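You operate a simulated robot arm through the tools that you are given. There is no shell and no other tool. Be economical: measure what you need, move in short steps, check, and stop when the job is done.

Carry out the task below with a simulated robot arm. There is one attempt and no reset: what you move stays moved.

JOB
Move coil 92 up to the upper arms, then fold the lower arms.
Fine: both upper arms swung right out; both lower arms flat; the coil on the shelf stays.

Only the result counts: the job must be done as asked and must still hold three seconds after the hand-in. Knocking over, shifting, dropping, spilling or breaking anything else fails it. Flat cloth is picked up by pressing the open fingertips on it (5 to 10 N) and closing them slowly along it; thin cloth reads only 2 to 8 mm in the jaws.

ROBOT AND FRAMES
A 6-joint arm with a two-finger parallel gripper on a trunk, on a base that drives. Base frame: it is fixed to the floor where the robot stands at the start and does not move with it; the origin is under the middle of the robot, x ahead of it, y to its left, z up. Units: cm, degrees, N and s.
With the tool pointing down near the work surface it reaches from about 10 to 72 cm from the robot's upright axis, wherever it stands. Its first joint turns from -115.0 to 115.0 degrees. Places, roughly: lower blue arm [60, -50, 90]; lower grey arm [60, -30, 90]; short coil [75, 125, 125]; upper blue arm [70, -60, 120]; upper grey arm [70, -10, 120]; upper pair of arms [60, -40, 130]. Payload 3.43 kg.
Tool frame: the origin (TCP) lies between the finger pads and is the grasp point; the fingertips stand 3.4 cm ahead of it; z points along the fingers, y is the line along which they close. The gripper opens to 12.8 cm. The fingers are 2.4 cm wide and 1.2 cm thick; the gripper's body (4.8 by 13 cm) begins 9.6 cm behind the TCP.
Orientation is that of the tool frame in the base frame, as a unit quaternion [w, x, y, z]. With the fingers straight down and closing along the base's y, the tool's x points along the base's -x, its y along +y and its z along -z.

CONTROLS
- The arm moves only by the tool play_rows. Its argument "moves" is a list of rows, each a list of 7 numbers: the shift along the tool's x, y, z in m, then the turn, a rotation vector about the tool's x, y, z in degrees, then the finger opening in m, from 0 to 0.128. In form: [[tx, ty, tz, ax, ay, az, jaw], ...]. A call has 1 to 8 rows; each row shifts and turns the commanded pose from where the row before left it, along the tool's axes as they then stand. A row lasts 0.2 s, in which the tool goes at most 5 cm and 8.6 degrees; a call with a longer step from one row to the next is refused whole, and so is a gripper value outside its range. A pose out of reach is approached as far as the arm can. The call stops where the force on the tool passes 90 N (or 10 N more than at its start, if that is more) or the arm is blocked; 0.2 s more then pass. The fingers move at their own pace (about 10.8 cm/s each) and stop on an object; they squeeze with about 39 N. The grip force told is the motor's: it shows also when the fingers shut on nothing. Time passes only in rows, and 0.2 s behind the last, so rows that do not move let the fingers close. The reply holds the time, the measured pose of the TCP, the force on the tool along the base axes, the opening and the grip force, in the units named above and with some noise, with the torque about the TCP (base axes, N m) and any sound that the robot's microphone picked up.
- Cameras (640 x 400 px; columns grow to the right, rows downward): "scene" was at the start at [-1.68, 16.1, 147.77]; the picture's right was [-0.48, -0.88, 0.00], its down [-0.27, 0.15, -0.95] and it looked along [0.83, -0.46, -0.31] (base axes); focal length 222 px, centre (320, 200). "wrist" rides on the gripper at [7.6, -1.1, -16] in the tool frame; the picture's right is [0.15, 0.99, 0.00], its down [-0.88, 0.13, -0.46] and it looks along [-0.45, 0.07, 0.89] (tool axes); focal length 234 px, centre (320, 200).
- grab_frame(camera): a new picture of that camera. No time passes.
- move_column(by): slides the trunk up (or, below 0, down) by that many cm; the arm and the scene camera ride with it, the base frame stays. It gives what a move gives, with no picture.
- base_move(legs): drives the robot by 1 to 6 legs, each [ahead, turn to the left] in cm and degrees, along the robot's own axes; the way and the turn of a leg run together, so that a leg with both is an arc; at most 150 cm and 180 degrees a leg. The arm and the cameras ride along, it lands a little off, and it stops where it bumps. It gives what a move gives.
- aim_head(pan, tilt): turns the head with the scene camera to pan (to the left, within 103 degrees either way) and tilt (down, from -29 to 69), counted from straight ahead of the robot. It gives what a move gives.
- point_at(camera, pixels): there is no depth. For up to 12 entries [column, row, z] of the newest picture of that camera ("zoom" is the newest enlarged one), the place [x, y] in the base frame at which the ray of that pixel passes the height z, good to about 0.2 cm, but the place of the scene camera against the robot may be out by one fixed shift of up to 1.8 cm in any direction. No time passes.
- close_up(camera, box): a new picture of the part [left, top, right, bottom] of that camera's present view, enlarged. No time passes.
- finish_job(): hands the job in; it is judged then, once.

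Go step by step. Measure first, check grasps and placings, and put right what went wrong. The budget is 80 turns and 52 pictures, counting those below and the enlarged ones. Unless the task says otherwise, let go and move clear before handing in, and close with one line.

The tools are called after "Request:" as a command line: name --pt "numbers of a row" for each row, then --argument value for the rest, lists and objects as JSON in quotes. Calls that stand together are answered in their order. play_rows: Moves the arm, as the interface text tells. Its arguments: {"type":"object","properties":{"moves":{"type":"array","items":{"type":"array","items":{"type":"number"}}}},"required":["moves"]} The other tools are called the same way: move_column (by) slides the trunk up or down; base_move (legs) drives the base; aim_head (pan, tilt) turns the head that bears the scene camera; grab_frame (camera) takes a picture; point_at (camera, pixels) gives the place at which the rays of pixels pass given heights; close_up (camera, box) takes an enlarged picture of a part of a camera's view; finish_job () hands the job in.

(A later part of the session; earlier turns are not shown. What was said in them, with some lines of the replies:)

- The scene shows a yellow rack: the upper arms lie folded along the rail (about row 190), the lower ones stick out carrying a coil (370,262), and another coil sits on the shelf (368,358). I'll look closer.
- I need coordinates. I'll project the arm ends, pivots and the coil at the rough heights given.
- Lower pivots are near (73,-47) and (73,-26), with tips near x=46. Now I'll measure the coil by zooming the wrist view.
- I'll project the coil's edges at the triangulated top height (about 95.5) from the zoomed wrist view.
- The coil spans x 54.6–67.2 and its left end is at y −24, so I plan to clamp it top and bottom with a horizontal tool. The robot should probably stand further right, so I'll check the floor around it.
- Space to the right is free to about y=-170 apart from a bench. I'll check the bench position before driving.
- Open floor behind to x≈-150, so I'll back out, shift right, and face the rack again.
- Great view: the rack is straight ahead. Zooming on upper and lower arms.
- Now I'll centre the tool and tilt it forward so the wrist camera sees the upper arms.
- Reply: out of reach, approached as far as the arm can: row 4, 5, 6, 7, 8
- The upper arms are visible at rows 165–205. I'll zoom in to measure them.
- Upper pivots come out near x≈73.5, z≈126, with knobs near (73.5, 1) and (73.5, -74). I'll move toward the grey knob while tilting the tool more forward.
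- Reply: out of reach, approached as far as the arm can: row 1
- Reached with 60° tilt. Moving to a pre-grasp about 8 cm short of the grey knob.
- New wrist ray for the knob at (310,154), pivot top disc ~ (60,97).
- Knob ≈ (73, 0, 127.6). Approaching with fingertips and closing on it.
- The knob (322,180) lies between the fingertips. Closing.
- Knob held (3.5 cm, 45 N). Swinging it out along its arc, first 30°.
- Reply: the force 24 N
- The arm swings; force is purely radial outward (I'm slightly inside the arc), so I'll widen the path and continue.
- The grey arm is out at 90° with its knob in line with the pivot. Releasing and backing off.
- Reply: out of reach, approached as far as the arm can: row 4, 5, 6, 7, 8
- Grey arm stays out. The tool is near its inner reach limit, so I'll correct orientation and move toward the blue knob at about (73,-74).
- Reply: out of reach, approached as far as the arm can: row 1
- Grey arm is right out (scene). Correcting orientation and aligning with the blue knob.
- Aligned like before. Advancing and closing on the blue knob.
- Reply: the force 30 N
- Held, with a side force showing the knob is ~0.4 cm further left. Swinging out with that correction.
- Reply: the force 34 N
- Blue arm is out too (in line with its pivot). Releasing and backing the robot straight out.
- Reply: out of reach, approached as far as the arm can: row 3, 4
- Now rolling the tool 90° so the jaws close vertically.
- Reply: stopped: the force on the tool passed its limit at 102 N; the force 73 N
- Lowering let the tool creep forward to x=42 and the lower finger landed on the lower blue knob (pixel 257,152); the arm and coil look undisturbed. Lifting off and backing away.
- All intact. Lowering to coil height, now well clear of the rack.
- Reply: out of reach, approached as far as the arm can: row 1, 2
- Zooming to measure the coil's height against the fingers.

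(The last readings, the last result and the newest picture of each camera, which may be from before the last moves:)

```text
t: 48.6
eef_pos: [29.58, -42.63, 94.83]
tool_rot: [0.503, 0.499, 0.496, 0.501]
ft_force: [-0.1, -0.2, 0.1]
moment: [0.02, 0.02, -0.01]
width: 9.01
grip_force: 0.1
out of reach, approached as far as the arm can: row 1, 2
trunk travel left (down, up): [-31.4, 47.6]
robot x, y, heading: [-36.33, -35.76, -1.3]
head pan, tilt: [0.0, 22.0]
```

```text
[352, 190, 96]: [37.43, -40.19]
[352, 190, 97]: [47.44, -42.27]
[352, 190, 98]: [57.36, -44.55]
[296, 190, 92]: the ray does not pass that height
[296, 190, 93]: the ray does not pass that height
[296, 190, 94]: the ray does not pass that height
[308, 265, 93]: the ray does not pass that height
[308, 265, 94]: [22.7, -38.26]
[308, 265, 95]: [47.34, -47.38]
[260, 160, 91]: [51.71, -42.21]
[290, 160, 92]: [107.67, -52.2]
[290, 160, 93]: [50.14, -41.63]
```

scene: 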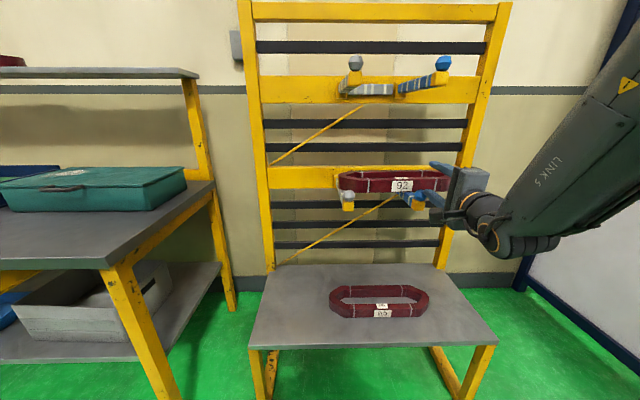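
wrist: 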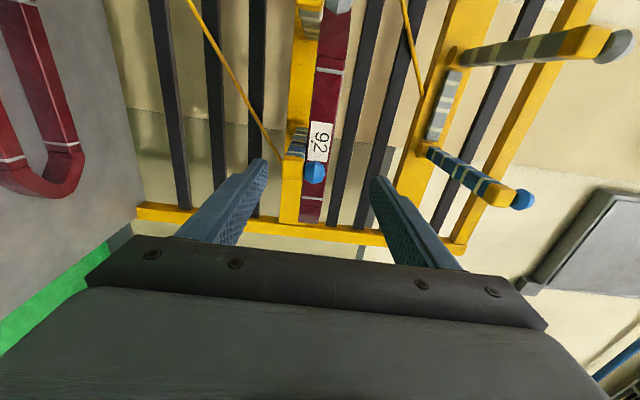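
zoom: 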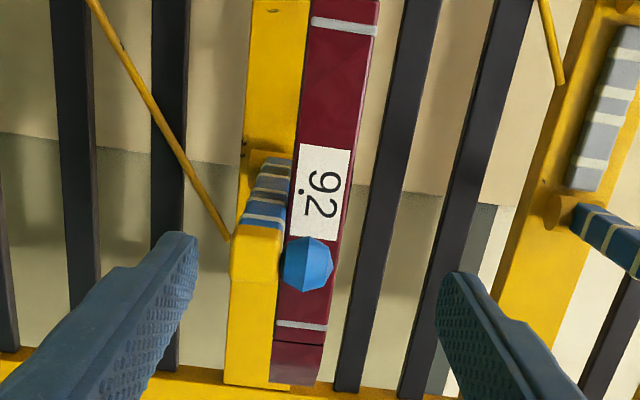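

Coil top is z≈97.7, bottom ≈93.5; knob height ≈95. I'll set the jaw centre at z 95.6, y −42, then drive in part-way.

Request:
play_rows --pt "0.009 0.008 0.01 0.6 0 0 0.09" --pt "0 0 0.01 0 0 0 0.09"

Request:
base_move --legs '[[16, 0]]'

Request:
close_up --camera "wrist" --box '[220, 60, 420, 230]'

```text
t: 49.2
eef_pos: [31.55, -41.79, 95.64]
tool_rot: [0.499, 0.5, 0.501, 0.501]
ft_force: [0.0, -0.3, 0.1]
moment: [0.04, 0.01, 0.03]
width: 9.01
grip_force: 0.0
trunk travel left (down, up): [-31.4, 47.6]
robot x, y, heading: [-35.97, -35.89, -1.0]
head pan, tilt: [0.0, 22.0]
```

```text
t: 50.6
eef_pos: [47.76, -42.21, 95.72]
tool_rot: [0.498, 0.499, 0.501, 0.502]
ft_force: [-0.6, 0.2, -0.1]
moment: [-0.04, -0.01, 0.02]
width: 9.01
grip_force: 0.0
trunk travel left (down, up): [-31.4, 47.6]
robot x, y, heading: [-20.05, -36.18, -1.2]
head pan, tilt: [0.0, 22.0]
```

```text
2.35 times, centred on (320, 145) of wrist
```

zoom: 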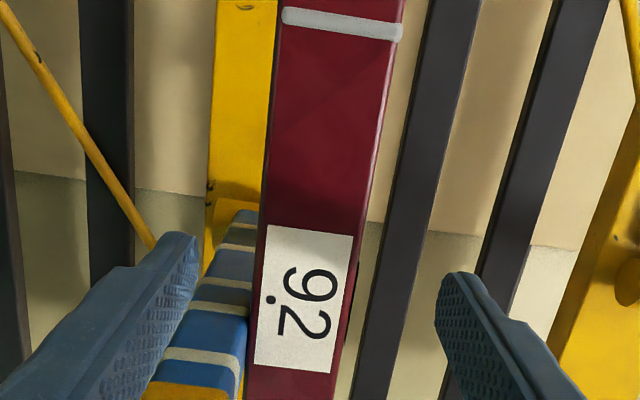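

Request:
point_at --camera "zoom" --pixels '[[365, 240, 97], [365, 240, 98], [267, 240, 93], [267, 240, 94], [240, 330, 92], [240, 330, 93], [350, 300, 97], [350, 300, 98], [350, 300, 99]]'

```text
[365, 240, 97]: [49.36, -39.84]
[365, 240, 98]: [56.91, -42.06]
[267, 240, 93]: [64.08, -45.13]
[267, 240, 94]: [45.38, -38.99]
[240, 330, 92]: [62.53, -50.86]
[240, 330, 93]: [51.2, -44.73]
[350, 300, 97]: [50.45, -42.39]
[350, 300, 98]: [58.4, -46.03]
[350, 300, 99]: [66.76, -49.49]
```

Coil spans z 93.5–97.5 at x≈53.5, centred in the jaws. Sliding the fingers over and under it.

Request:
play_rows --pt "0 -0.002 0.028 0 0 0 0.09" --pt "0 0 0.028 0 0 0 0.09" --pt "0 0 0.028 0 0 0 0.09" --pt "0 0 0.028 0 0 0 0.09" --pt "0 0 0.025 0 0 0 0.09"

Request:
grab_frame --camera "scene"

Request:
grab_frame --camera "wrist"

```text
t: 51.5
eef_pos: [54.75, -43.52, 95.57]
tool_rot: [0.496, 0.5, 0.503, 0.501]
ft_force: [-64.3, 0.9, 21.4]
moment: [-0.92, 2.78, -2.67]
width: 8.98
grip_force: 0.0
out of reach, approached as far as the arm can: row 2, 3, 4
trunk travel left (down, up): [-31.4, 47.6]
robot x, y, heading: [-20.38, -36.23, -1.1]
head pan, tilt: [0.0, 22.0]
stopped in row 4: the force on the tool passed its limit at 147 N (the readings are from after the stop); the commanded pose is now the measured one
```

```text
15 pictures are left
```

scene: 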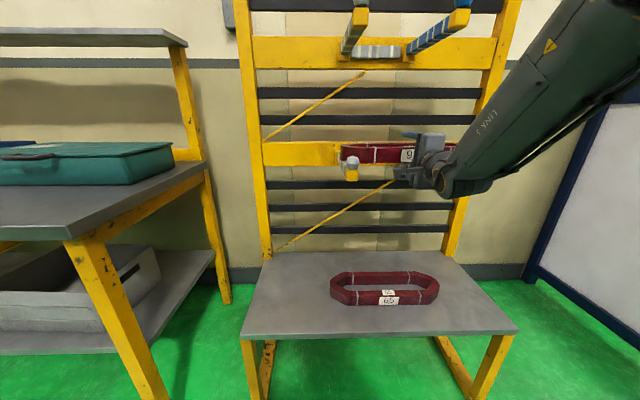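

```text
14 pictures are left
```

wrist: 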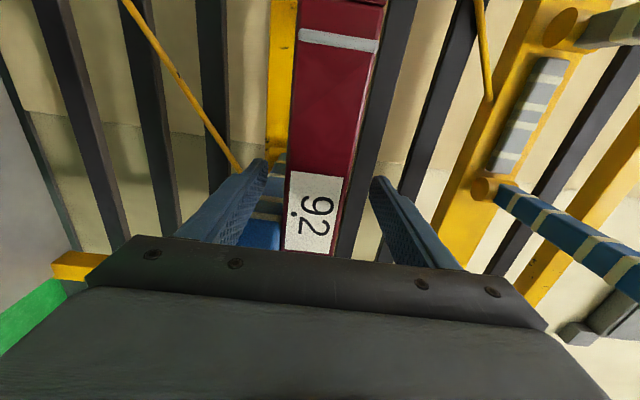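

The gripper body met the blue knob because reach limits pushed the tool to y −43.5. The arm wants the work further to its right, so I'll back out and turn the base left a bit.

Request:
base_move --legs '[[-26, 0], [0, 16]]'

Request:
aim_head --pan -14 --tilt 10

Request:
grab_frame --camera "scene"

```text
t: 54.2
eef_pos: [28.84, -21.26, 95.2]
tool_rot: [0.418, 0.426, 0.571, 0.564]
ft_force: [0.1, 0.2, -0.5]
moment: [-0.03, 0.01, -0.03]
width: 9.01
grip_force: 0.0
trunk travel left (down, up): [-31.4, 47.6]
robot x, y, heading: [-45.69, -35.86, 15.3]
head pan, tilt: [0.0, 22.0]
```

```text
t: 55.0
eef_pos: [28.91, -21.51, 95.26]
tool_rot: [0.418, 0.427, 0.57, 0.564]
ft_force: [-0.4, 0.5, -0.3]
moment: [-0.01, -0.01, -0.02]
width: 8.99
grip_force: 0.0
trunk travel left (down, up): [-31.4, 47.6]
robot x, y, heading: [-45.61, -35.71, 15.0]
head pan, tilt: [-14.0, 10.0]
```

```text
13 pictures are left
```

scene: 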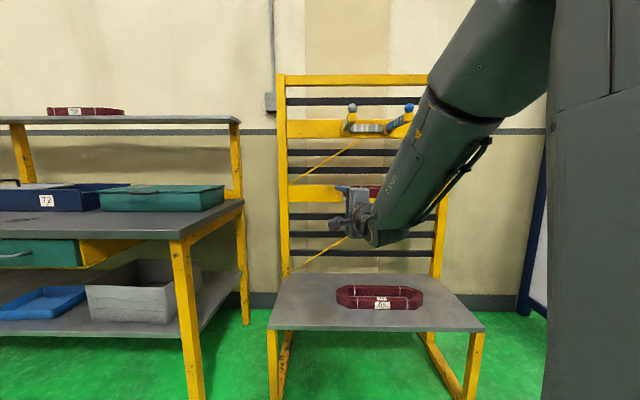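

Request:
play_rows --pt "-0.02 0.003 0 0 -7.8 0 0.09" --pt "-0.02 0 0 0 -7.7 0 0.09" --pt "-0.0415 0 0 0 0 0 0.09" --pt "-0.0415 0 0 0 0 0 0.09" --pt "-0.0415 0 0 0 0 0 0.09" --pt "-0.0415 0 0 0 0 0 0.09"

```text
t: 56.4
eef_pos: [32.59, -43.77, 96.21]
tool_rot: [0.445, 0.455, 0.55, 0.541]
ft_force: [-0.3, -0.6, -0.4]
moment: [-0.01, 0.04, 0.02]
width: 9.0
grip_force: 0.1
out of reach, approached as far as the arm can: row 1, 2
trunk travel left (down, up): [-31.4, 47.6]
robot x, y, heading: [-45.54, -35.59, 14.8]
head pan, tilt: [-14.0, 10.0]
```

Request:
play_rows --pt "0.008 -0.003 0 -0.6 -5.5 0 0.09" --pt "0.008 -0.003 0 -0.5 -5.5 0 0.09" --pt "0 0 0 0 0 0 0.09"

```text
t: 57.2
eef_pos: [32.48, -42.06, 95.56]
tool_rot: [0.499, 0.502, 0.5, 0.499]
ft_force: [0.5, 0.1, -0.5]
moment: [-0.01, 0.0, 0.02]
width: 8.99
grip_force: 0.0
trunk travel left (down, up): [-31.4, 47.6]
robot x, y, heading: [-45.43, -35.73, 14.9]
head pan, tilt: [-14.0, 10.0]
```

Tool is now level and straight. Driving in 17 cm along the 15° heading.

Request:
base_move --legs '[[17, 0]]'

Request:
play_rows --pt "-0.02 0 0 0 0 0 0.09" --pt "-0.02 0 0 0 0 0 0.09" --pt "0 0 0 0 0 0 0.09"

```text
t: 58.6
eef_pos: [48.72, -37.76, 95.55]
tool_rot: [0.5, 0.501, 0.5, 0.499]
ft_force: [0.6, -0.2, -0.2]
moment: [0.0, 0.01, 0.01]
width: 9.01
grip_force: 0.0
trunk travel left (down, up): [-31.4, 47.6]
robot x, y, heading: [-29.25, -31.49, 14.8]
head pan, tilt: [-14.0, 10.0]
```

```text
t: 59.4
eef_pos: [48.63, -41.82, 95.6]
tool_rot: [0.499, 0.502, 0.5, 0.499]
ft_force: [-0.1, -0.2, -1.4]
moment: [0.02, 0.02, -0.01]
width: 9.02
grip_force: 0.0
trunk travel left (down, up): [-31.4, 47.6]
robot x, y, heading: [-29.65, -31.49, 15.0]
head pan, tilt: [-14.0, 10.0]
```

Request:
play_rows --pt "0 0 0.025 0 0 0 0.09" --pt "0 0 0.025 0 0 0 0.09" --pt "0 0 0.025 0 0 0 0.09"

```text
t: 60.3
eef_pos: [55.04, -42.57, 95.54]
tool_rot: [0.5, 0.506, 0.496, 0.497]
ft_force: [-55.6, 2.2, 15.3]
moment: [-0.67, 2.08, -2.55]
width: 9.0
grip_force: 0.1
trunk travel left (down, up): [-31.4, 47.6]
robot x, y, heading: [-30.03, -31.7, 14.8]
head pan, tilt: [-14.0, 10.0]
stopped in row 3: the force on the tool passed its limit at 122 N (the readings are from after the stop); the commanded pose is now the measured one
```

The moment puts contact at about (45,-46.8,94.4): the blue knob again, on the gripper body. I'll back off 1 cm, clamp the front strip, and slide the coil left to centre it between the arms, where the gripper has room.

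Request:
play_rows --pt "0.002 0 -0.01 0 0 0 0.09" --pt "0.01 0 0 0 0 0 0.09" --pt "0 0 0 0 0 0 0.06" --pt "0 0 0 0 0 0 0.02" --pt "0 0 0 0 0 0 0.02" --pt "0 0 0 0 0 0 0.02"

Request:
close_up --camera "wrist" --box '[180, 0, 500, 250]'

```text
t: 61.7
eef_pos: [54.5, -41.29, 95.21]
tool_rot: [0.498, 0.507, 0.499, 0.496]
ft_force: [4.5, -0.4, 1.4]
moment: [-0.25, -0.76, 0.18]
width: 4.42
grip_force: 39.1
trunk travel left (down, up): [-31.4, 47.6]
robot x, y, heading: [-29.46, -31.58, 14.9]
head pan, tilt: [-14.0, 10.0]
```

```text
1.60 times, centred on (340, 125) of wrist
```

zoom: 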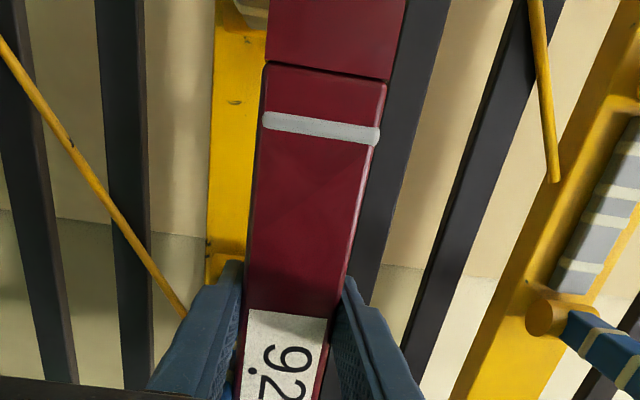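

Clamped (4.4 cm). Sliding the coil 6.5 cm to the left along the arms.

Request:
play_rows --pt "0.013 0 0 0 0 0 0.02" --pt "0.013 0 0 0 0 0 0.02" --pt "0.013 0 0 0 0 0 0.02" --pt "0.013 0 0 0 0 0 0.02" --pt "0.013 0 0 0 0 0 0.02" --pt "0 0 0 0 0 0 0.02"

Request:
grab_frame --camera "scene"

```text
t: 63.1
eef_pos: [54.36, -36.35, 95.47]
tool_rot: [0.493, 0.506, 0.503, 0.498]
ft_force: [0.7, -0.7, 0.8]
moment: [0.22, 0.46, -0.03]
width: 4.36
grip_force: 38.5
out of reach, approached as far as the arm can: row 4, 5
trunk travel left (down, up): [-31.4, 47.6]
robot x, y, heading: [-29.64, -31.17, 14.8]
head pan, tilt: [-14.0, 10.0]
```

```text
11 pictures are left
```

scene: 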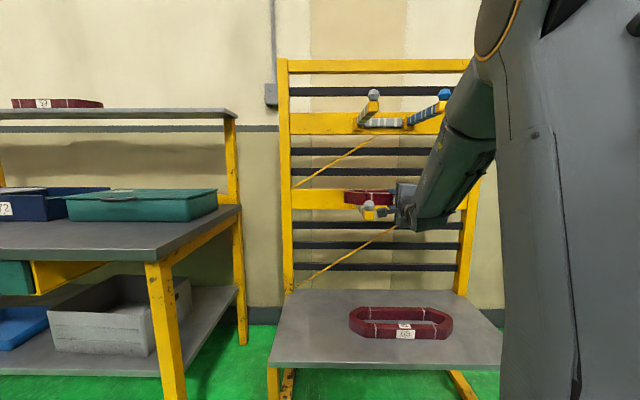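

Slid about 5 cm (coil centre ≈ −39), and the reach limit is clearly about lateral offset from the robot's centre. I'll release, back out, and reposition the robot further left.

Request:
play_rows --pt "0 0 0 0 0 0 0.07" --pt "0 0 0 0 0 0 0.09" --pt "0 0 -0.025 0 0 0 0.09" --pt "0 0 -0.025 0 0 0 0.09"

Request:
base_move --legs '[[-15, 0], [0, -60], [-36, 0], [0, 45]]'

```text
t: 64.1
eef_pos: [49.31, -36.49, 95.6]
tool_rot: [0.498, 0.507, 0.5, 0.495]
ft_force: [-0.1, 0.8, -0.6]
moment: [0.0, -0.03, 0.04]
width: 9.02
grip_force: 0.0
trunk travel left (down, up): [-31.4, 47.6]
robot x, y, heading: [-29.56, -31.08, 15.1]
head pan, tilt: [-14.0, 10.0]
```

```text
t: 72.0
eef_pos: [5.36, -36.3, 95.64]
tool_rot: [0.56, 0.57, 0.426, 0.424]
ft_force: [0.0, 0.4, 0.7]
moment: [-0.02, -0.01, -0.02]
width: 9.0
grip_force: 0.1
trunk travel left (down, up): [-31.4, 47.6]
robot x, y, heading: [-69.68, -10.39, -0.8]
head pan, tilt: [-14.0, 10.0]
```

Request:
play_rows --pt "-0.008 0 0 -0.7 8 0 0.09" --pt "-0.008 0 0 0 8 0 0.09" --pt "0 0 0 0 0 0 0.09"

Request:
base_move --legs '[[43, 0]]'

Request:
aim_head --pan -17 --tilt 10

Request:
grab_frame --camera "scene"

```text
t: 72.8
eef_pos: [5.01, -37.79, 95.56]
tool_rot: [0.499, 0.502, 0.498, 0.501]
ft_force: [-0.1, -0.2, 0.3]
moment: [-0.01, 0.0, 0.01]
width: 8.97
grip_force: 0.1
trunk travel left (down, up): [-31.4, 47.6]
robot x, y, heading: [-68.96, -9.73, -1.2]
head pan, tilt: [-14.0, 10.0]
```

```text
t: 75.5
eef_pos: [48.17, -38.89, 95.65]
tool_rot: [0.501, 0.503, 0.496, 0.5]
ft_force: [-0.5, -0.4, -0.1]
moment: [0.01, 0.04, -0.02]
width: 8.99
grip_force: 0.0
trunk travel left (down, up): [-31.4, 47.6]
robot x, y, heading: [-25.73, -10.57, -1.1]
head pan, tilt: [-14.0, 10.0]
```

```text
t: 76.1
eef_pos: [48.13, -38.88, 95.67]
tool_rot: [0.501, 0.504, 0.495, 0.5]
ft_force: [0.0, 0.4, -0.1]
moment: [-0.01, 0.01, 0.01]
width: 9.01
grip_force: 0.0
trunk travel left (down, up): [-31.4, 47.6]
robot x, y, heading: [-26.04, -10.9, -1.2]
head pan, tilt: [-17.0, 10.0]
```

```text
10 pictures are left
```

scene: 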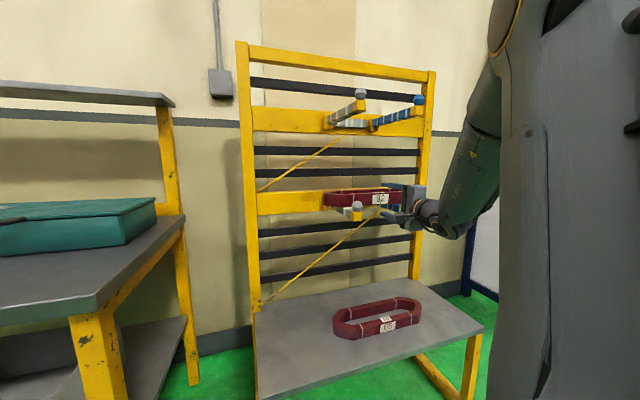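

Good position. Inserting.

Request:
play_rows --pt "0 -0.001 0.025 0 0.5 0 0.09" --pt "0 0 0.025 0 0 0 0.09" --pt "0 0 0.025 0 0 0 0.09" --pt "0 0 0.025 0 0 0 0.09" --pt "0 0 0.025 0 0 0 0.09" --pt "0 0 0.006 0 0 0 0.09"

```text
t: 77.5
eef_pos: [61.27, -38.91, 95.41]
tool_rot: [0.499, 0.502, 0.498, 0.502]
ft_force: [-0.2, 0.2, 0.5]
moment: [0.02, 0.02, -0.01]
width: 8.99
grip_force: 0.0
trunk travel left (down, up): [-31.4, 47.6]
robot x, y, heading: [-26.01, -10.45, -1.2]
head pan, tilt: [-17.0, 10.0]
```

Fully inserted with no contact. Closing the jaws on the coil.

Request:
play_rows --pt "0 0 0 0 0 0 0.06" --pt "0 0 0 0 0 0 0.02" --pt "0 0 0 0 0 0 0.02" --pt "0 0 0 0 0 0 0.02"

Request:
grab_frame --camera "wrist"

```text
t: 78.5
eef_pos: [61.3, -39.05, 95.36]
tool_rot: [0.498, 0.502, 0.498, 0.502]
ft_force: [-0.2, 0.3, 0.7]
moment: [0.03, -0.15, -0.01]
width: 4.39
grip_force: 38.9
trunk travel left (down, up): [-31.4, 47.6]
robot x, y, heading: [-25.68, -10.59, -1.2]
head pan, tilt: [-17.0, 10.0]
```

```text
9 pictures are left
```

wrist: 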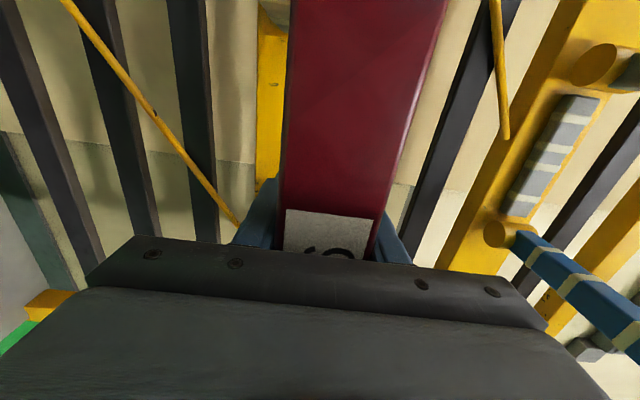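

Clamped at 4.4 cm. Lifting 1 cm to check the weight and hold.

Request:
play_rows --pt "0 0.005 0 0 0 0 0.02" --pt "0 0.005 0 0 0 0 0.02" --pt "0 0 0 0 0 0 0.02"

```text
t: 79.3
eef_pos: [61.32, -38.98, 96.39]
tool_rot: [0.498, 0.502, 0.499, 0.501]
ft_force: [-0.4, 0.8, -7.8]
moment: [0.0, -0.12, 0.05]
width: 4.4
grip_force: 38.9
trunk travel left (down, up): [-31.4, 47.6]
robot x, y, heading: [-25.72, -10.48, -1.2]
head pan, tilt: [-17.0, 10.0]
```

Only 0.8 kg and well balanced. Lifting over the knobs, then backing out.

Request:
play_rows --pt "0 0.015 0 0 0 0 0.02" --pt "0 0.015 0 0 0 0 0.02" --pt "0 0.015 0 0 0 0 0.02" --pt "0 0.01 0 0 0 0 0.02"

Request:
base_move --legs '[[-30, 0]]'

Request:
move_column --by 36

Request:
close_up --camera "scene" --box '[200, 50, 560, 290]'

```text
t: 80.3
eef_pos: [61.4, -39.11, 101.79]
tool_rot: [0.499, 0.501, 0.498, 0.502]
ft_force: [-0.7, -0.4, -8.1]
moment: [0.04, -0.16, -0.03]
width: 4.38
grip_force: 39.3
trunk travel left (down, up): [-31.4, 47.6]
robot x, y, heading: [-25.76, -10.57, -1.1]
head pan, tilt: [-17.0, 10.0]
```

```text
t: 82.3
eef_pos: [31.47, -38.24, 101.8]
tool_rot: [0.498, 0.501, 0.499, 0.502]
ft_force: [-0.5, 0.1, -8.5]
moment: [0.05, -0.14, -0.02]
width: 4.38
grip_force: 39.3
trunk travel left (down, up): [-31.4, 47.6]
robot x, y, heading: [-55.64, -10.49, -1.2]
head pan, tilt: [-17.0, 10.0]
```

```text
t: 85.8
eef_pos: [31.52, -38.45, 137.81]
tool_rot: [0.498, 0.502, 0.498, 0.502]
ft_force: [0.5, 0.0, -8.6]
moment: [0.02, -0.12, -0.01]
width: 4.38
grip_force: 38.9
trunk travel left (down, up): [-67.4, 11.6]
robot x, y, heading: [-55.51, -9.98, -1.3]
head pan, tilt: [-17.0, 10.0]
```

```text
1.67 times, centred on (380, 170) of scene
```

zoom: 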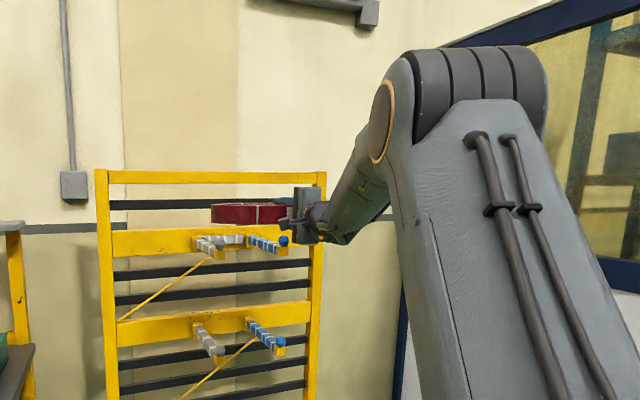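

Coil held above the upper arms' height. Centring it and driving in over them.

Request:
play_rows --pt "0.012 0 0 0 0 0 0.02" --pt "0.012 0 0 0 0 0 0.02"

Request:
base_move --legs '[[30, 0]]'

Request:
grab_frame --camera "scene"

```text
t: 86.4
eef_pos: [31.52, -35.91, 137.76]
tool_rot: [0.498, 0.502, 0.498, 0.502]
ft_force: [0.4, -1.1, -9.4]
moment: [0.02, -0.16, 0.0]
width: 4.39
grip_force: 38.6
trunk travel left (down, up): [-67.4, 11.6]
robot x, y, heading: [-55.4, -10.06, -1.1]
head pan, tilt: [-17.0, 10.0]
```

```text
t: 88.5
eef_pos: [62.19, -36.54, 137.79]
tool_rot: [0.498, 0.502, 0.499, 0.501]
ft_force: [0.1, -0.4, -8.6]
moment: [0.03, -0.12, 0.0]
width: 4.37
grip_force: 39.0
trunk travel left (down, up): [-67.4, 11.6]
robot x, y, heading: [-24.87, -10.64, -1.2]
head pan, tilt: [-17.0, 10.0]
```

```text
7 pictures are left
```

scene: 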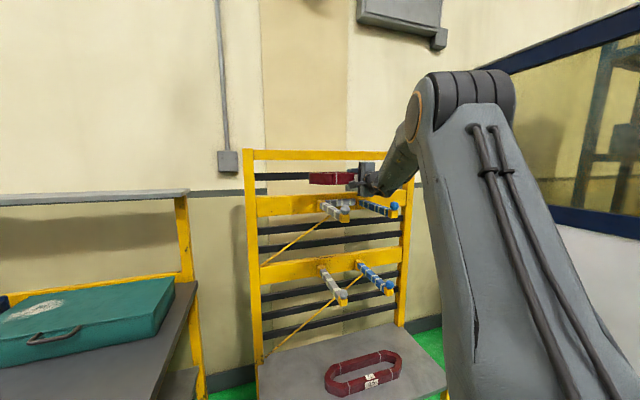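

Over the upper arms. Lowering, then feeling for contact.

Request:
play_rows --pt "0 -0.02 0 0 0 0 0.02" --pt "0 -0.02 0 0 0 0 0.02" --pt "0 -0.02 0 0 0 0 0.02" --pt "0 -0.01 0 0 0 0 0.02"

Request:
play_rows --pt "0 -0.003 0 0 0 0 0.02" --pt "0 -0.003 0 0 0 0 0.02" --pt "0 -0.003 0 0 0 0 0.02"

```text
t: 89.5
eef_pos: [62.27, -36.65, 130.76]
tool_rot: [0.499, 0.501, 0.499, 0.502]
ft_force: [-0.1, -1.0, -8.2]
moment: [0.01, -0.12, 0.15]
width: 4.41
grip_force: 39.2
trunk travel left (down, up): [-67.4, 11.6]
robot x, y, heading: [-24.99, -10.98, -1.1]
head pan, tilt: [-17.0, 10.0]
```

```text
t: 90.3
eef_pos: [62.16, -36.47, 129.94]
tool_rot: [0.498, 0.502, 0.498, 0.502]
ft_force: [-1.2, -1.3, -7.9]
moment: [0.15, 0.13, 0.27]
width: 4.38
grip_force: 39.1
trunk travel left (down, up): [-67.4, 11.6]
robot x, y, heading: [-24.95, -10.57, -0.9]
head pan, tilt: [-17.0, 10.0]
```

Request:
play_rows --pt "0 -0.003 0 0 0 0 0.02" --pt "0 -0.003 0 0 0 0 0.02"

Request:
close_up --camera "scene" --box '[250, 140, 430, 260]'

```text
t: 90.9
eef_pos: [62.2, -36.53, 129.27]
tool_rot: [0.498, 0.502, 0.498, 0.502]
ft_force: [-1.1, -2.2, -6.1]
moment: [0.18, 0.19, 0.39]
width: 4.38
grip_force: 38.7
trunk travel left (down, up): [-67.4, 11.6]
robot x, y, heading: [-25.0, -10.34, -1.2]
head pan, tilt: [-17.0, 10.0]
```

```text
3.33 times, centred on (340, 200) of scene
```

zoom: 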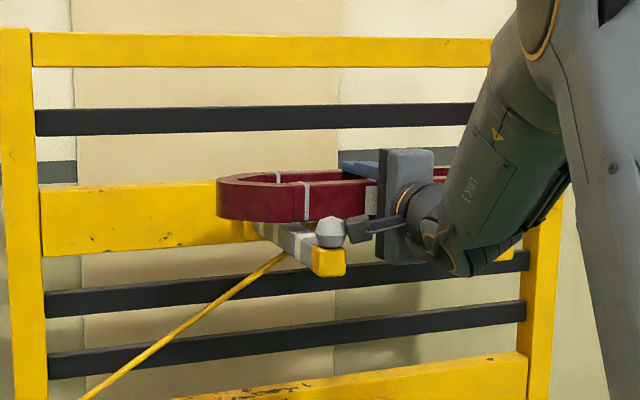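

The wrist camera's housing (358,228) is brushing the grey knob. I'll raise slightly, shift 2.5 cm right, and lower again.

Request:
play_rows --pt "-0.006 0.006 0 0 0 0 0.02" --pt "-0.01 0 0 0 0 0 0.02" --pt "-0.009 0 0 0 0 0 0.02" --pt "0 0 0 0 0 0 0.02"

Request:
play_rows --pt "0 -0.003 0 0 0 0 0.02" --pt "0 -0.003 0 0 0 0 0.02" --pt "0 -0.003 0 0 0 0 0.02"

```text
t: 91.9
eef_pos: [62.21, -39.06, 129.96]
tool_rot: [0.498, 0.502, 0.498, 0.502]
ft_force: [0.7, -0.4, -8.9]
moment: [0.03, -0.16, 0.02]
width: 4.38
grip_force: 38.7
trunk travel left (down, up): [-67.4, 11.6]
robot x, y, heading: [-24.62, -10.61, -0.9]
head pan, tilt: [-17.0, 10.0]
```

```text
t: 92.7
eef_pos: [62.26, -39.03, 129.1]
tool_rot: [0.498, 0.502, 0.498, 0.502]
ft_force: [-0.3, -0.1, -8.8]
moment: [-0.01, -0.13, 0.0]
width: 4.43
grip_force: 39.0
trunk travel left (down, up): [-67.4, 11.6]
robot x, y, heading: [-24.69, -10.01, -1.3]
head pan, tilt: [-17.0, 10.0]
```

Clean weight reading again. Continuing down in small steps.

Request:
play_rows --pt "0 -0.003 0 0 0 0 0.02" --pt "0 -0.003 0 0 0 0 0.02" --pt "0 0 0 0 0 0 0.02"

Request:
play_rows --pt "0 -0.003 0 0 0 0 0.02" --pt "0 -0.002 0 0 0 0 0.02" --pt "0 0 0 0 0 0 0.02"

```text
t: 93.5
eef_pos: [62.17, -39.03, 128.27]
tool_rot: [0.499, 0.502, 0.497, 0.502]
ft_force: [0.0, 0.1, -8.1]
moment: [0.02, -0.13, 0.0]
width: 4.4
grip_force: 39.3
trunk travel left (down, up): [-67.4, 11.6]
robot x, y, heading: [-24.7, -11.11, -1.1]
head pan, tilt: [-17.0, 10.0]
```

```text
t: 94.3
eef_pos: [62.09, -39.05, 128.23]
tool_rot: [0.5, 0.5, 0.498, 0.502]
ft_force: [7.1, -2.1, 12.8]
moment: [-1.47, 1.3, 0.68]
width: 4.39
grip_force: 39.1
trunk travel left (down, up): [-67.4, 11.6]
robot x, y, heading: [-24.47, -10.76, -1.5]
head pan, tilt: [-17.0, 10.0]
```

Contact with the arms at z≈128.2. Easing 1.5 mm up and opening gradually.

Request:
play_rows --pt "0 0.0015 0 0 0 0 0.044" --pt "0 0 0 0 0 0 0.047" --pt "0 0 0 0 0 0 0.051" --pt "0 0 0 0 0 0 0.06" --pt "0 0 0 0 0 0 0.075" --pt "0 0 0 0 0 0 0.09" --pt "0 0 0 0 0 0 0.09"

Request:
close_up --camera "scene" --box '[250, 140, 430, 260]'

```text
t: 95.9
eef_pos: [62.22, -38.96, 128.15]
tool_rot: [0.498, 0.502, 0.499, 0.501]
ft_force: [0.4, 0.5, 0.4]
moment: [0.03, -0.02, 0.02]
width: 8.99
grip_force: 0.0
trunk travel left (down, up): [-67.4, 11.6]
robot x, y, heading: [-24.7, -10.45, -1.2]
head pan, tilt: [-17.0, 10.0]
```

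```text
3.33 times, centred on (340, 200) of scene
```

zoom: 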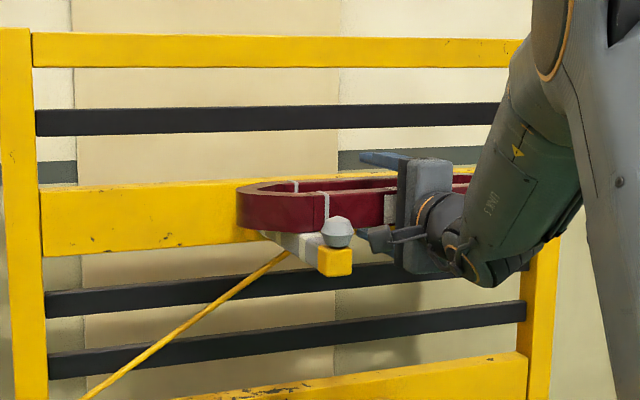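

Coil 92 rests on both upper arms, behind the knobs. Backing out, retracting the arm, and lowering for the lower arms.

Request:
base_move --legs '[[-30, 0]]'

Request:
grab_frame --camera "scene"

Request:
play_rows --pt "0 0 -0.04 0 0 0 0.0" --pt "0 0 -0.04 0 0 0 0.0" --pt "0 0 -0.04 0 0 0 0.0" --pt "0 0 -0.04 0 0 0 0.0"

Request:
move_column --by -36.4

```text
t: 97.9
eef_pos: [32.61, -38.51, 128.13]
tool_rot: [0.498, 0.501, 0.499, 0.501]
ft_force: [-0.5, -0.6, -0.2]
moment: [0.04, 0.0, 0.01]
width: 8.99
grip_force: 0.0
trunk travel left (down, up): [-67.4, 11.6]
robot x, y, heading: [-54.27, -9.82, -1.3]
head pan, tilt: [-17.0, 10.0]
```

```text
4 pictures are left
```

scene: 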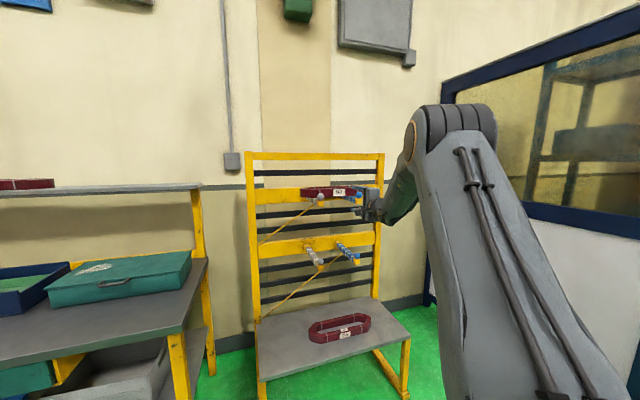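

```text
t: 98.9
eef_pos: [16.46, -38.39, 127.94]
tool_rot: [0.499, 0.501, 0.498, 0.502]
ft_force: [-0.3, 0.2, -0.8]
moment: [-0.01, -0.03, 0.0]
width: 0.0
grip_force: 33.2
trunk travel left (down, up): [-67.4, 11.6]
robot x, y, heading: [-54.69, -10.01, -1.5]
head pan, tilt: [-17.0, 10.0]
```

```text
t: 102.5
eef_pos: [16.56, -38.38, 91.7]
tool_rot: [0.498, 0.502, 0.498, 0.502]
ft_force: [0.4, 0.0, 0.3]
moment: [-0.01, 0.02, -0.02]
width: 0.0
grip_force: 33.3
trunk travel left (down, up): [-31.0, 48.0]
robot x, y, heading: [-54.56, -9.95, -1.4]
head pan, tilt: [-17.0, 10.0]
```

Coil 92 is up and sits level. Repositioning to (-46,-25) to fold the lower blue arm first.

Request:
base_move --legs '[[0, -60], [17, 0], [0, 61.4]]'

Request:
play_rows --pt "0.033 0 0 0 0 0 0" --pt "0.033 0 0 0 0 0 0" --pt "0.033 0 0 0 0 0 0"

```text
t: 109.3
eef_pos: [25.23, -52.3, 91.71]
tool_rot: [0.494, 0.497, 0.502, 0.506]
ft_force: [-0.5, 0.7, 0.0]
moment: [-0.01, 0.02, -0.03]
width: 0.02
grip_force: 33.0
trunk travel left (down, up): [-31.0, 48.0]
robot x, y, heading: [-46.23, -25.13, -0.2]
head pan, tilt: [-17.0, 10.0]
```

```text
t: 110.1
eef_pos: [25.04, -42.4, 91.84]
tool_rot: [0.494, 0.497, 0.503, 0.506]
ft_force: [-0.4, -0.3, 0.1]
moment: [-0.02, -0.02, -0.02]
width: 0.0
grip_force: 32.9
trunk travel left (down, up): [-31.0, 48.0]
robot x, y, heading: [-46.24, -25.32, -0.3]
head pan, tilt: [-17.0, 10.0]
```

Request:
base_move --legs '[[23.5, 0]]'

Request:
play_rows --pt "-0.015 0 0 0 0 0 0" --pt "-0.015 0 0 0 0 0 0" --pt "-0.015 0 0 0 0 0 0"

```text
t: 111.9
eef_pos: [48.18, -42.44, 91.82]
tool_rot: [0.493, 0.498, 0.502, 0.506]
ft_force: [-0.7, -0.7, -0.6]
moment: [-0.03, 0.02, -0.01]
width: 0.0
grip_force: 32.8
trunk travel left (down, up): [-31.0, 48.0]
robot x, y, heading: [-22.99, -25.5, -0.2]
head pan, tilt: [-17.0, 10.0]
```

```text
t: 112.7
eef_pos: [48.27, -46.8, 91.83]
tool_rot: [0.494, 0.498, 0.502, 0.506]
ft_force: [-0.4, 1.0, -1.6]
moment: [0.02, 0.04, 0.04]
width: 0.01
grip_force: 32.9
trunk travel left (down, up): [-31.0, 48.0]
robot x, y, heading: [-23.58, -25.77, -0.1]
head pan, tilt: [-17.0, 10.0]
```

Small reaction only; checking that the arm is being pushed.

Request:
grab_frame --camera "wrist"

```text
3 pictures are left
```

wrist: 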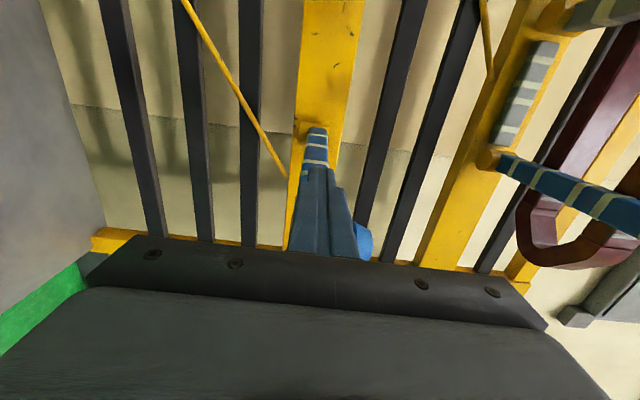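

The finger lies along the blue arm at its height and is pushing it. Following its folding arc.

Request:
play_rows --pt "-0.031 0 0 0 0 0 0" --pt "-0.029 0 0.005 0 0 0 0" --pt "-0.027 0 0.01 0 0 0 0" --pt "-0.026 0 0.013 0 0 0 0" --pt "-0.024 0 0.016 0 0 0 0" --pt "-0.022 0 0.019 0 0 0 0" --pt "-0.019 0 0.022 0 0 0 0"

```text
t: 114.3
eef_pos: [57.13, -64.76, 91.6]
tool_rot: [0.494, 0.497, 0.503, 0.506]
ft_force: [0.3, -0.6, 0.5]
moment: [0.03, 0.05, 0.0]
width: 0.0
grip_force: 33.3
trunk travel left (down, up): [-31.0, 48.0]
robot x, y, heading: [-23.41, -25.15, -0.1]
head pan, tilt: [-17.0, 10.0]
```

Request:
play_rows --pt "-0.016 0 0.024 0 0 0 0" --pt "-0.013 0 0.026 0 0 0 0" --pt "-0.009 0 0.028 0 0 0 0" --pt "-0.006 0 0.024 0 0 0 0"

Request:
grab_frame --camera "wrist"

```text
t: 115.3
eef_pos: [67.28, -69.0, 91.72]
tool_rot: [0.493, 0.498, 0.502, 0.507]
ft_force: [-0.3, 0.8, 0.8]
moment: [-0.03, 0.05, -0.02]
width: 0.0
grip_force: 33.1
trunk travel left (down, up): [-31.0, 48.0]
robot x, y, heading: [-23.33, -25.47, -0.3]
head pan, tilt: [-17.0, 10.0]
```

```text
2 pictures are left
```

wrist: 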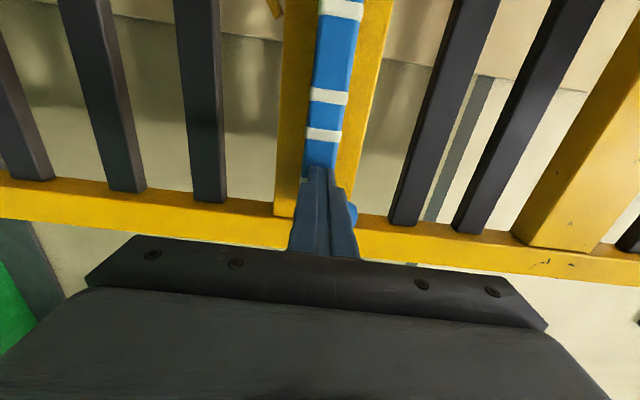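

The blue arm now lies along the rail with the fingertip against it. Pressing gently to seat it flat.

Request:
play_rows --pt "0 0 0.004 0 0 0 0" --pt "0 0 0.004 0 0 0 0" --pt "0 0 0 0 0 0 0"

```text
t: 116.1
eef_pos: [67.77, -68.86, 91.81]
tool_rot: [0.494, 0.498, 0.503, 0.505]
ft_force: [-60.4, 21.0, -8.0]
moment: [0.03, 0.26, 0.05]
width: 0.0
grip_force: 33.0
trunk travel left (down, up): [-31.0, 48.0]
robot x, y, heading: [-23.27, -25.74, -0.4]
head pan, tilt: [-17.0, 10.0]
```

Hard stop reached: the blue arm is flat. Backing away and repositioning left for the grey arm.

Request:
base_move --legs '[[-30, 0]]'

Request:
play_rows --pt "0.026 0 -0.04 0 0 0 0" --pt "0.026 0 -0.04 0 0 0 0" --pt "0.026 0 -0.04 0 0 0 0" --pt "0.026 0 -0.04 0 0 0 0" --pt "0 0 -0.03 0 0 0 0"

Request:
base_move --legs '[[0, -50], [-41, 0], [0, 50.5]]'

```text
t: 118.1
eef_pos: [37.92, -68.65, 91.71]
tool_rot: [0.494, 0.497, 0.503, 0.506]
ft_force: [-0.4, 0.4, 0.1]
moment: [0.0, 0.03, 0.01]
width: 0.02
grip_force: 33.5
trunk travel left (down, up): [-31.0, 48.0]
robot x, y, heading: [-53.42, -25.27, -0.0]
head pan, tilt: [-17.0, 10.0]
```

```text
t: 119.3
eef_pos: [18.69, -58.83, 91.81]
tool_rot: [0.494, 0.497, 0.503, 0.506]
ft_force: [-0.5, -0.1, -0.6]
moment: [0.01, 0.02, -0.01]
width: 0.01
grip_force: 32.6
trunk travel left (down, up): [-31.0, 48.0]
robot x, y, heading: [-53.55, -24.98, -0.1]
head pan, tilt: [-17.0, 10.0]
```

```text
t: 126.4
eef_pos: [-7.78, -26.84, 91.93]
tool_rot: [0.494, 0.499, 0.502, 0.505]
ft_force: [-0.3, 0.3, 0.1]
moment: [0.01, 0.03, -0.01]
width: 0.0
grip_force: 33.7
trunk travel left (down, up): [-31.0, 48.0]
robot x, y, heading: [-79.92, 6.6, -0.2]
head pan, tilt: [-17.0, 10.0]
```

Request:
play_rows --pt "-0.032 0 0 0 0 0 0" --pt "-0.032 0 0 0 0 0 0"

Request:
base_move --legs '[[56, 0]]'

```text
t: 127.0
eef_pos: [-7.77, -33.37, 92.01]
tool_rot: [0.494, 0.499, 0.502, 0.505]
ft_force: [-0.2, -0.1, 0.2]
moment: [0.0, 0.04, -0.01]
width: 0.0
grip_force: 32.9
trunk travel left (down, up): [-31.0, 48.0]
robot x, y, heading: [-79.62, 6.84, -0.4]
head pan, tilt: [-17.0, 10.0]
```

```text
t: 130.2
eef_pos: [47.27, -35.1, 92.0]
tool_rot: [0.499, 0.502, 0.498, 0.501]
ft_force: [0.2, 0.0, 0.5]
moment: [0.0, 0.0, 0.0]
width: 0.0
grip_force: 32.9
trunk travel left (down, up): [-31.0, 48.0]
robot x, y, heading: [-24.46, 6.27, -0.9]
head pan, tilt: [-17.0, 10.0]
```

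Starting the push on the grey arm.

Request:
play_rows --pt "0.035 -0.002 0.01 0 0 0 0" --pt "0.035 0 0 0 0 0 0" --pt "0.029 0 0 0 0 0 0" --pt "0.029 0 0 0 0 0 0" --pt "0.027 0 0.005 0 0 0 0" --pt "0.022 0 0.01 0 0 0 0" --pt "0.025 0 0.013 0 0 0 0" --pt "0.022 0 0.016 0 0 0 0"

```text
t: 132.0
eef_pos: [52.74, -12.44, 92.22]
tool_rot: [0.498, 0.502, 0.498, 0.502]
ft_force: [-0.5, -0.2, 0.3]
moment: [-0.02, -0.01, 0.02]
width: 0.0
grip_force: 32.5
trunk travel left (down, up): [-31.0, 48.0]
robot x, y, heading: [-24.38, 6.32, -1.2]
head pan, tilt: [-17.0, 10.0]
```

Request:
play_rows --pt "0.02 -0.003 0.019 0 0 0 0" --pt "0.018 0 0.022 0 0 0 0" --pt "0.016 0 0.024 0 0 0 0" --pt "0.013 0 0.026 0 0 0 0" --pt "0.009 0 0.028 0 0 0 0" --pt "0.006 0 0.024 0 0 0 0"

Request:
play_rows --pt "0 0 0.004 0 0 0 0" --pt "0 0 0.004 0 0 0 0" --pt "0 0 0 0 0 0 0"

```text
t: 133.4
eef_pos: [67.08, -4.37, 91.63]
tool_rot: [0.497, 0.501, 0.499, 0.502]
ft_force: [0.1, -0.9, -0.1]
moment: [0.01, 0.02, -0.02]
width: 0.0
grip_force: 33.1
trunk travel left (down, up): [-31.0, 48.0]
robot x, y, heading: [-24.03, 6.11, -1.0]
head pan, tilt: [-17.0, 10.0]
```

```text
t: 134.2
eef_pos: [67.65, -4.45, 91.67]
tool_rot: [0.498, 0.502, 0.498, 0.502]
ft_force: [-19.2, 2.6, -2.2]
moment: [0.02, 0.05, -0.14]
width: 0.0
grip_force: 32.7
trunk travel left (down, up): [-31.0, 48.0]
robot x, y, heading: [-24.33, 6.26, -0.9]
head pan, tilt: [-17.0, 10.0]
```

Grey arm met its stop at the same depth. Backing out and checking everything.

Request:
base_move --legs '[[-30, 0]]'

Request:
aim_head --pan -28 --tilt 8

Request:
close_up --camera "scene" --box '[210, 110, 430, 250]'

```text
t: 136.3
eef_pos: [37.48, -4.61, 91.79]
tool_rot: [0.501, 0.504, 0.496, 0.499]
ft_force: [-0.3, 0.1, 0.0]
moment: [-0.05, -0.03, 0.02]
width: 0.0
grip_force: 32.9
trunk travel left (down, up): [-31.0, 48.0]
robot x, y, heading: [-54.88, 6.98, -1.4]
head pan, tilt: [-17.0, 10.0]
```

```text
t: 137.0
eef_pos: [37.47, -4.45, 91.7]
tool_rot: [0.501, 0.503, 0.497, 0.499]
ft_force: [-0.1, 0.3, -0.3]
moment: [-0.02, 0.0, 0.01]
width: 0.02
grip_force: 32.7
trunk travel left (down, up): [-31.0, 48.0]
robot x, y, heading: [-54.2, 7.04, -1.4]
head pan, tilt: [-28.0, 8.0]
```

```text
2.86 times, centred on (320, 180) of scene
```

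zoom: 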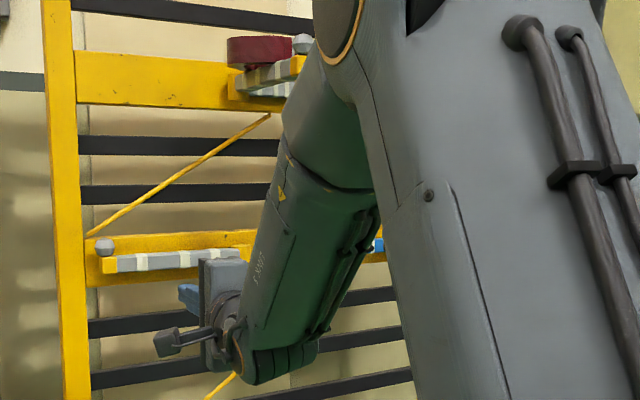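

Lower grey arm is flat. My own arm hides the rest, so I'll back off and turn right for one last full look.

Request:
base_move --legs '[[-15, 0], [0, -45]]'

Request:
aim_head --pan 23 --tilt 4

Request:
close_up --camera "scene" --box '[220, 120, 420, 280]'

```text
t: 140.4
eef_pos: [-12.14, -65.27, 91.6]
tool_rot: [0.652, 0.655, 0.268, 0.273]
ft_force: [-0.2, 0.4, 0.3]
moment: [0.0, 0.01, 0.05]
width: 0.02
grip_force: 33.5
trunk travel left (down, up): [-31.0, 48.0]
robot x, y, heading: [-69.14, 7.5, -46.3]
head pan, tilt: [-28.0, 8.0]
```

```text
t: 141.6
eef_pos: [-11.99, -65.25, 91.71]
tool_rot: [0.652, 0.654, 0.268, 0.273]
ft_force: [0.9, -0.8, -0.9]
moment: [0.01, 0.01, -0.01]
width: 0.01
grip_force: 33.5
trunk travel left (down, up): [-31.0, 48.0]
robot x, y, heading: [-69.31, 7.57, -46.5]
head pan, tilt: [23.0, 4.0]
```

```text
2.50 times, centred on (320, 200) of scene
```

zoom: 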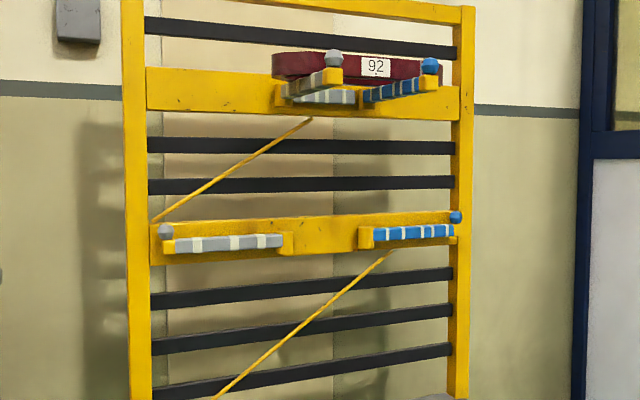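

Both lower arms lie flat, the coil rests on both upper arms. Checking the upper arms' knob positions numerically.

Request:
point_at --camera "zoom" --pixels '[[333, 57, 126], [333, 57, 127], [333, 57, 128], [430, 66, 126], [430, 66, 127], [430, 66, 128], [280, 96, 121], [280, 96, 123], [364, 96, 121], [364, 96, 123]]'

```text
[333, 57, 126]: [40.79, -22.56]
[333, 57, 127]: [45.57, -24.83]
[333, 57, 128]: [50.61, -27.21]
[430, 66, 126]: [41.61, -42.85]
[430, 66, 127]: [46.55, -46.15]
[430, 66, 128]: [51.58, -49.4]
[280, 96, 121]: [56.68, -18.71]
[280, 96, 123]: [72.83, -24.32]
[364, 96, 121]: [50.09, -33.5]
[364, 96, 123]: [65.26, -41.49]
```

Knobs come out at y≈−25 and −46 at x≈46, 20.8 cm apart, matching the pivots, so both upper arms are straight out. Everything is released and clear, so I'm handing in.

Request:
finish_job

```text
The job is handed in.
```

Coil 92 now rests on the two swung-out upper arms, both lower arms are folded flat, and I did not touch the coil on the shelf.
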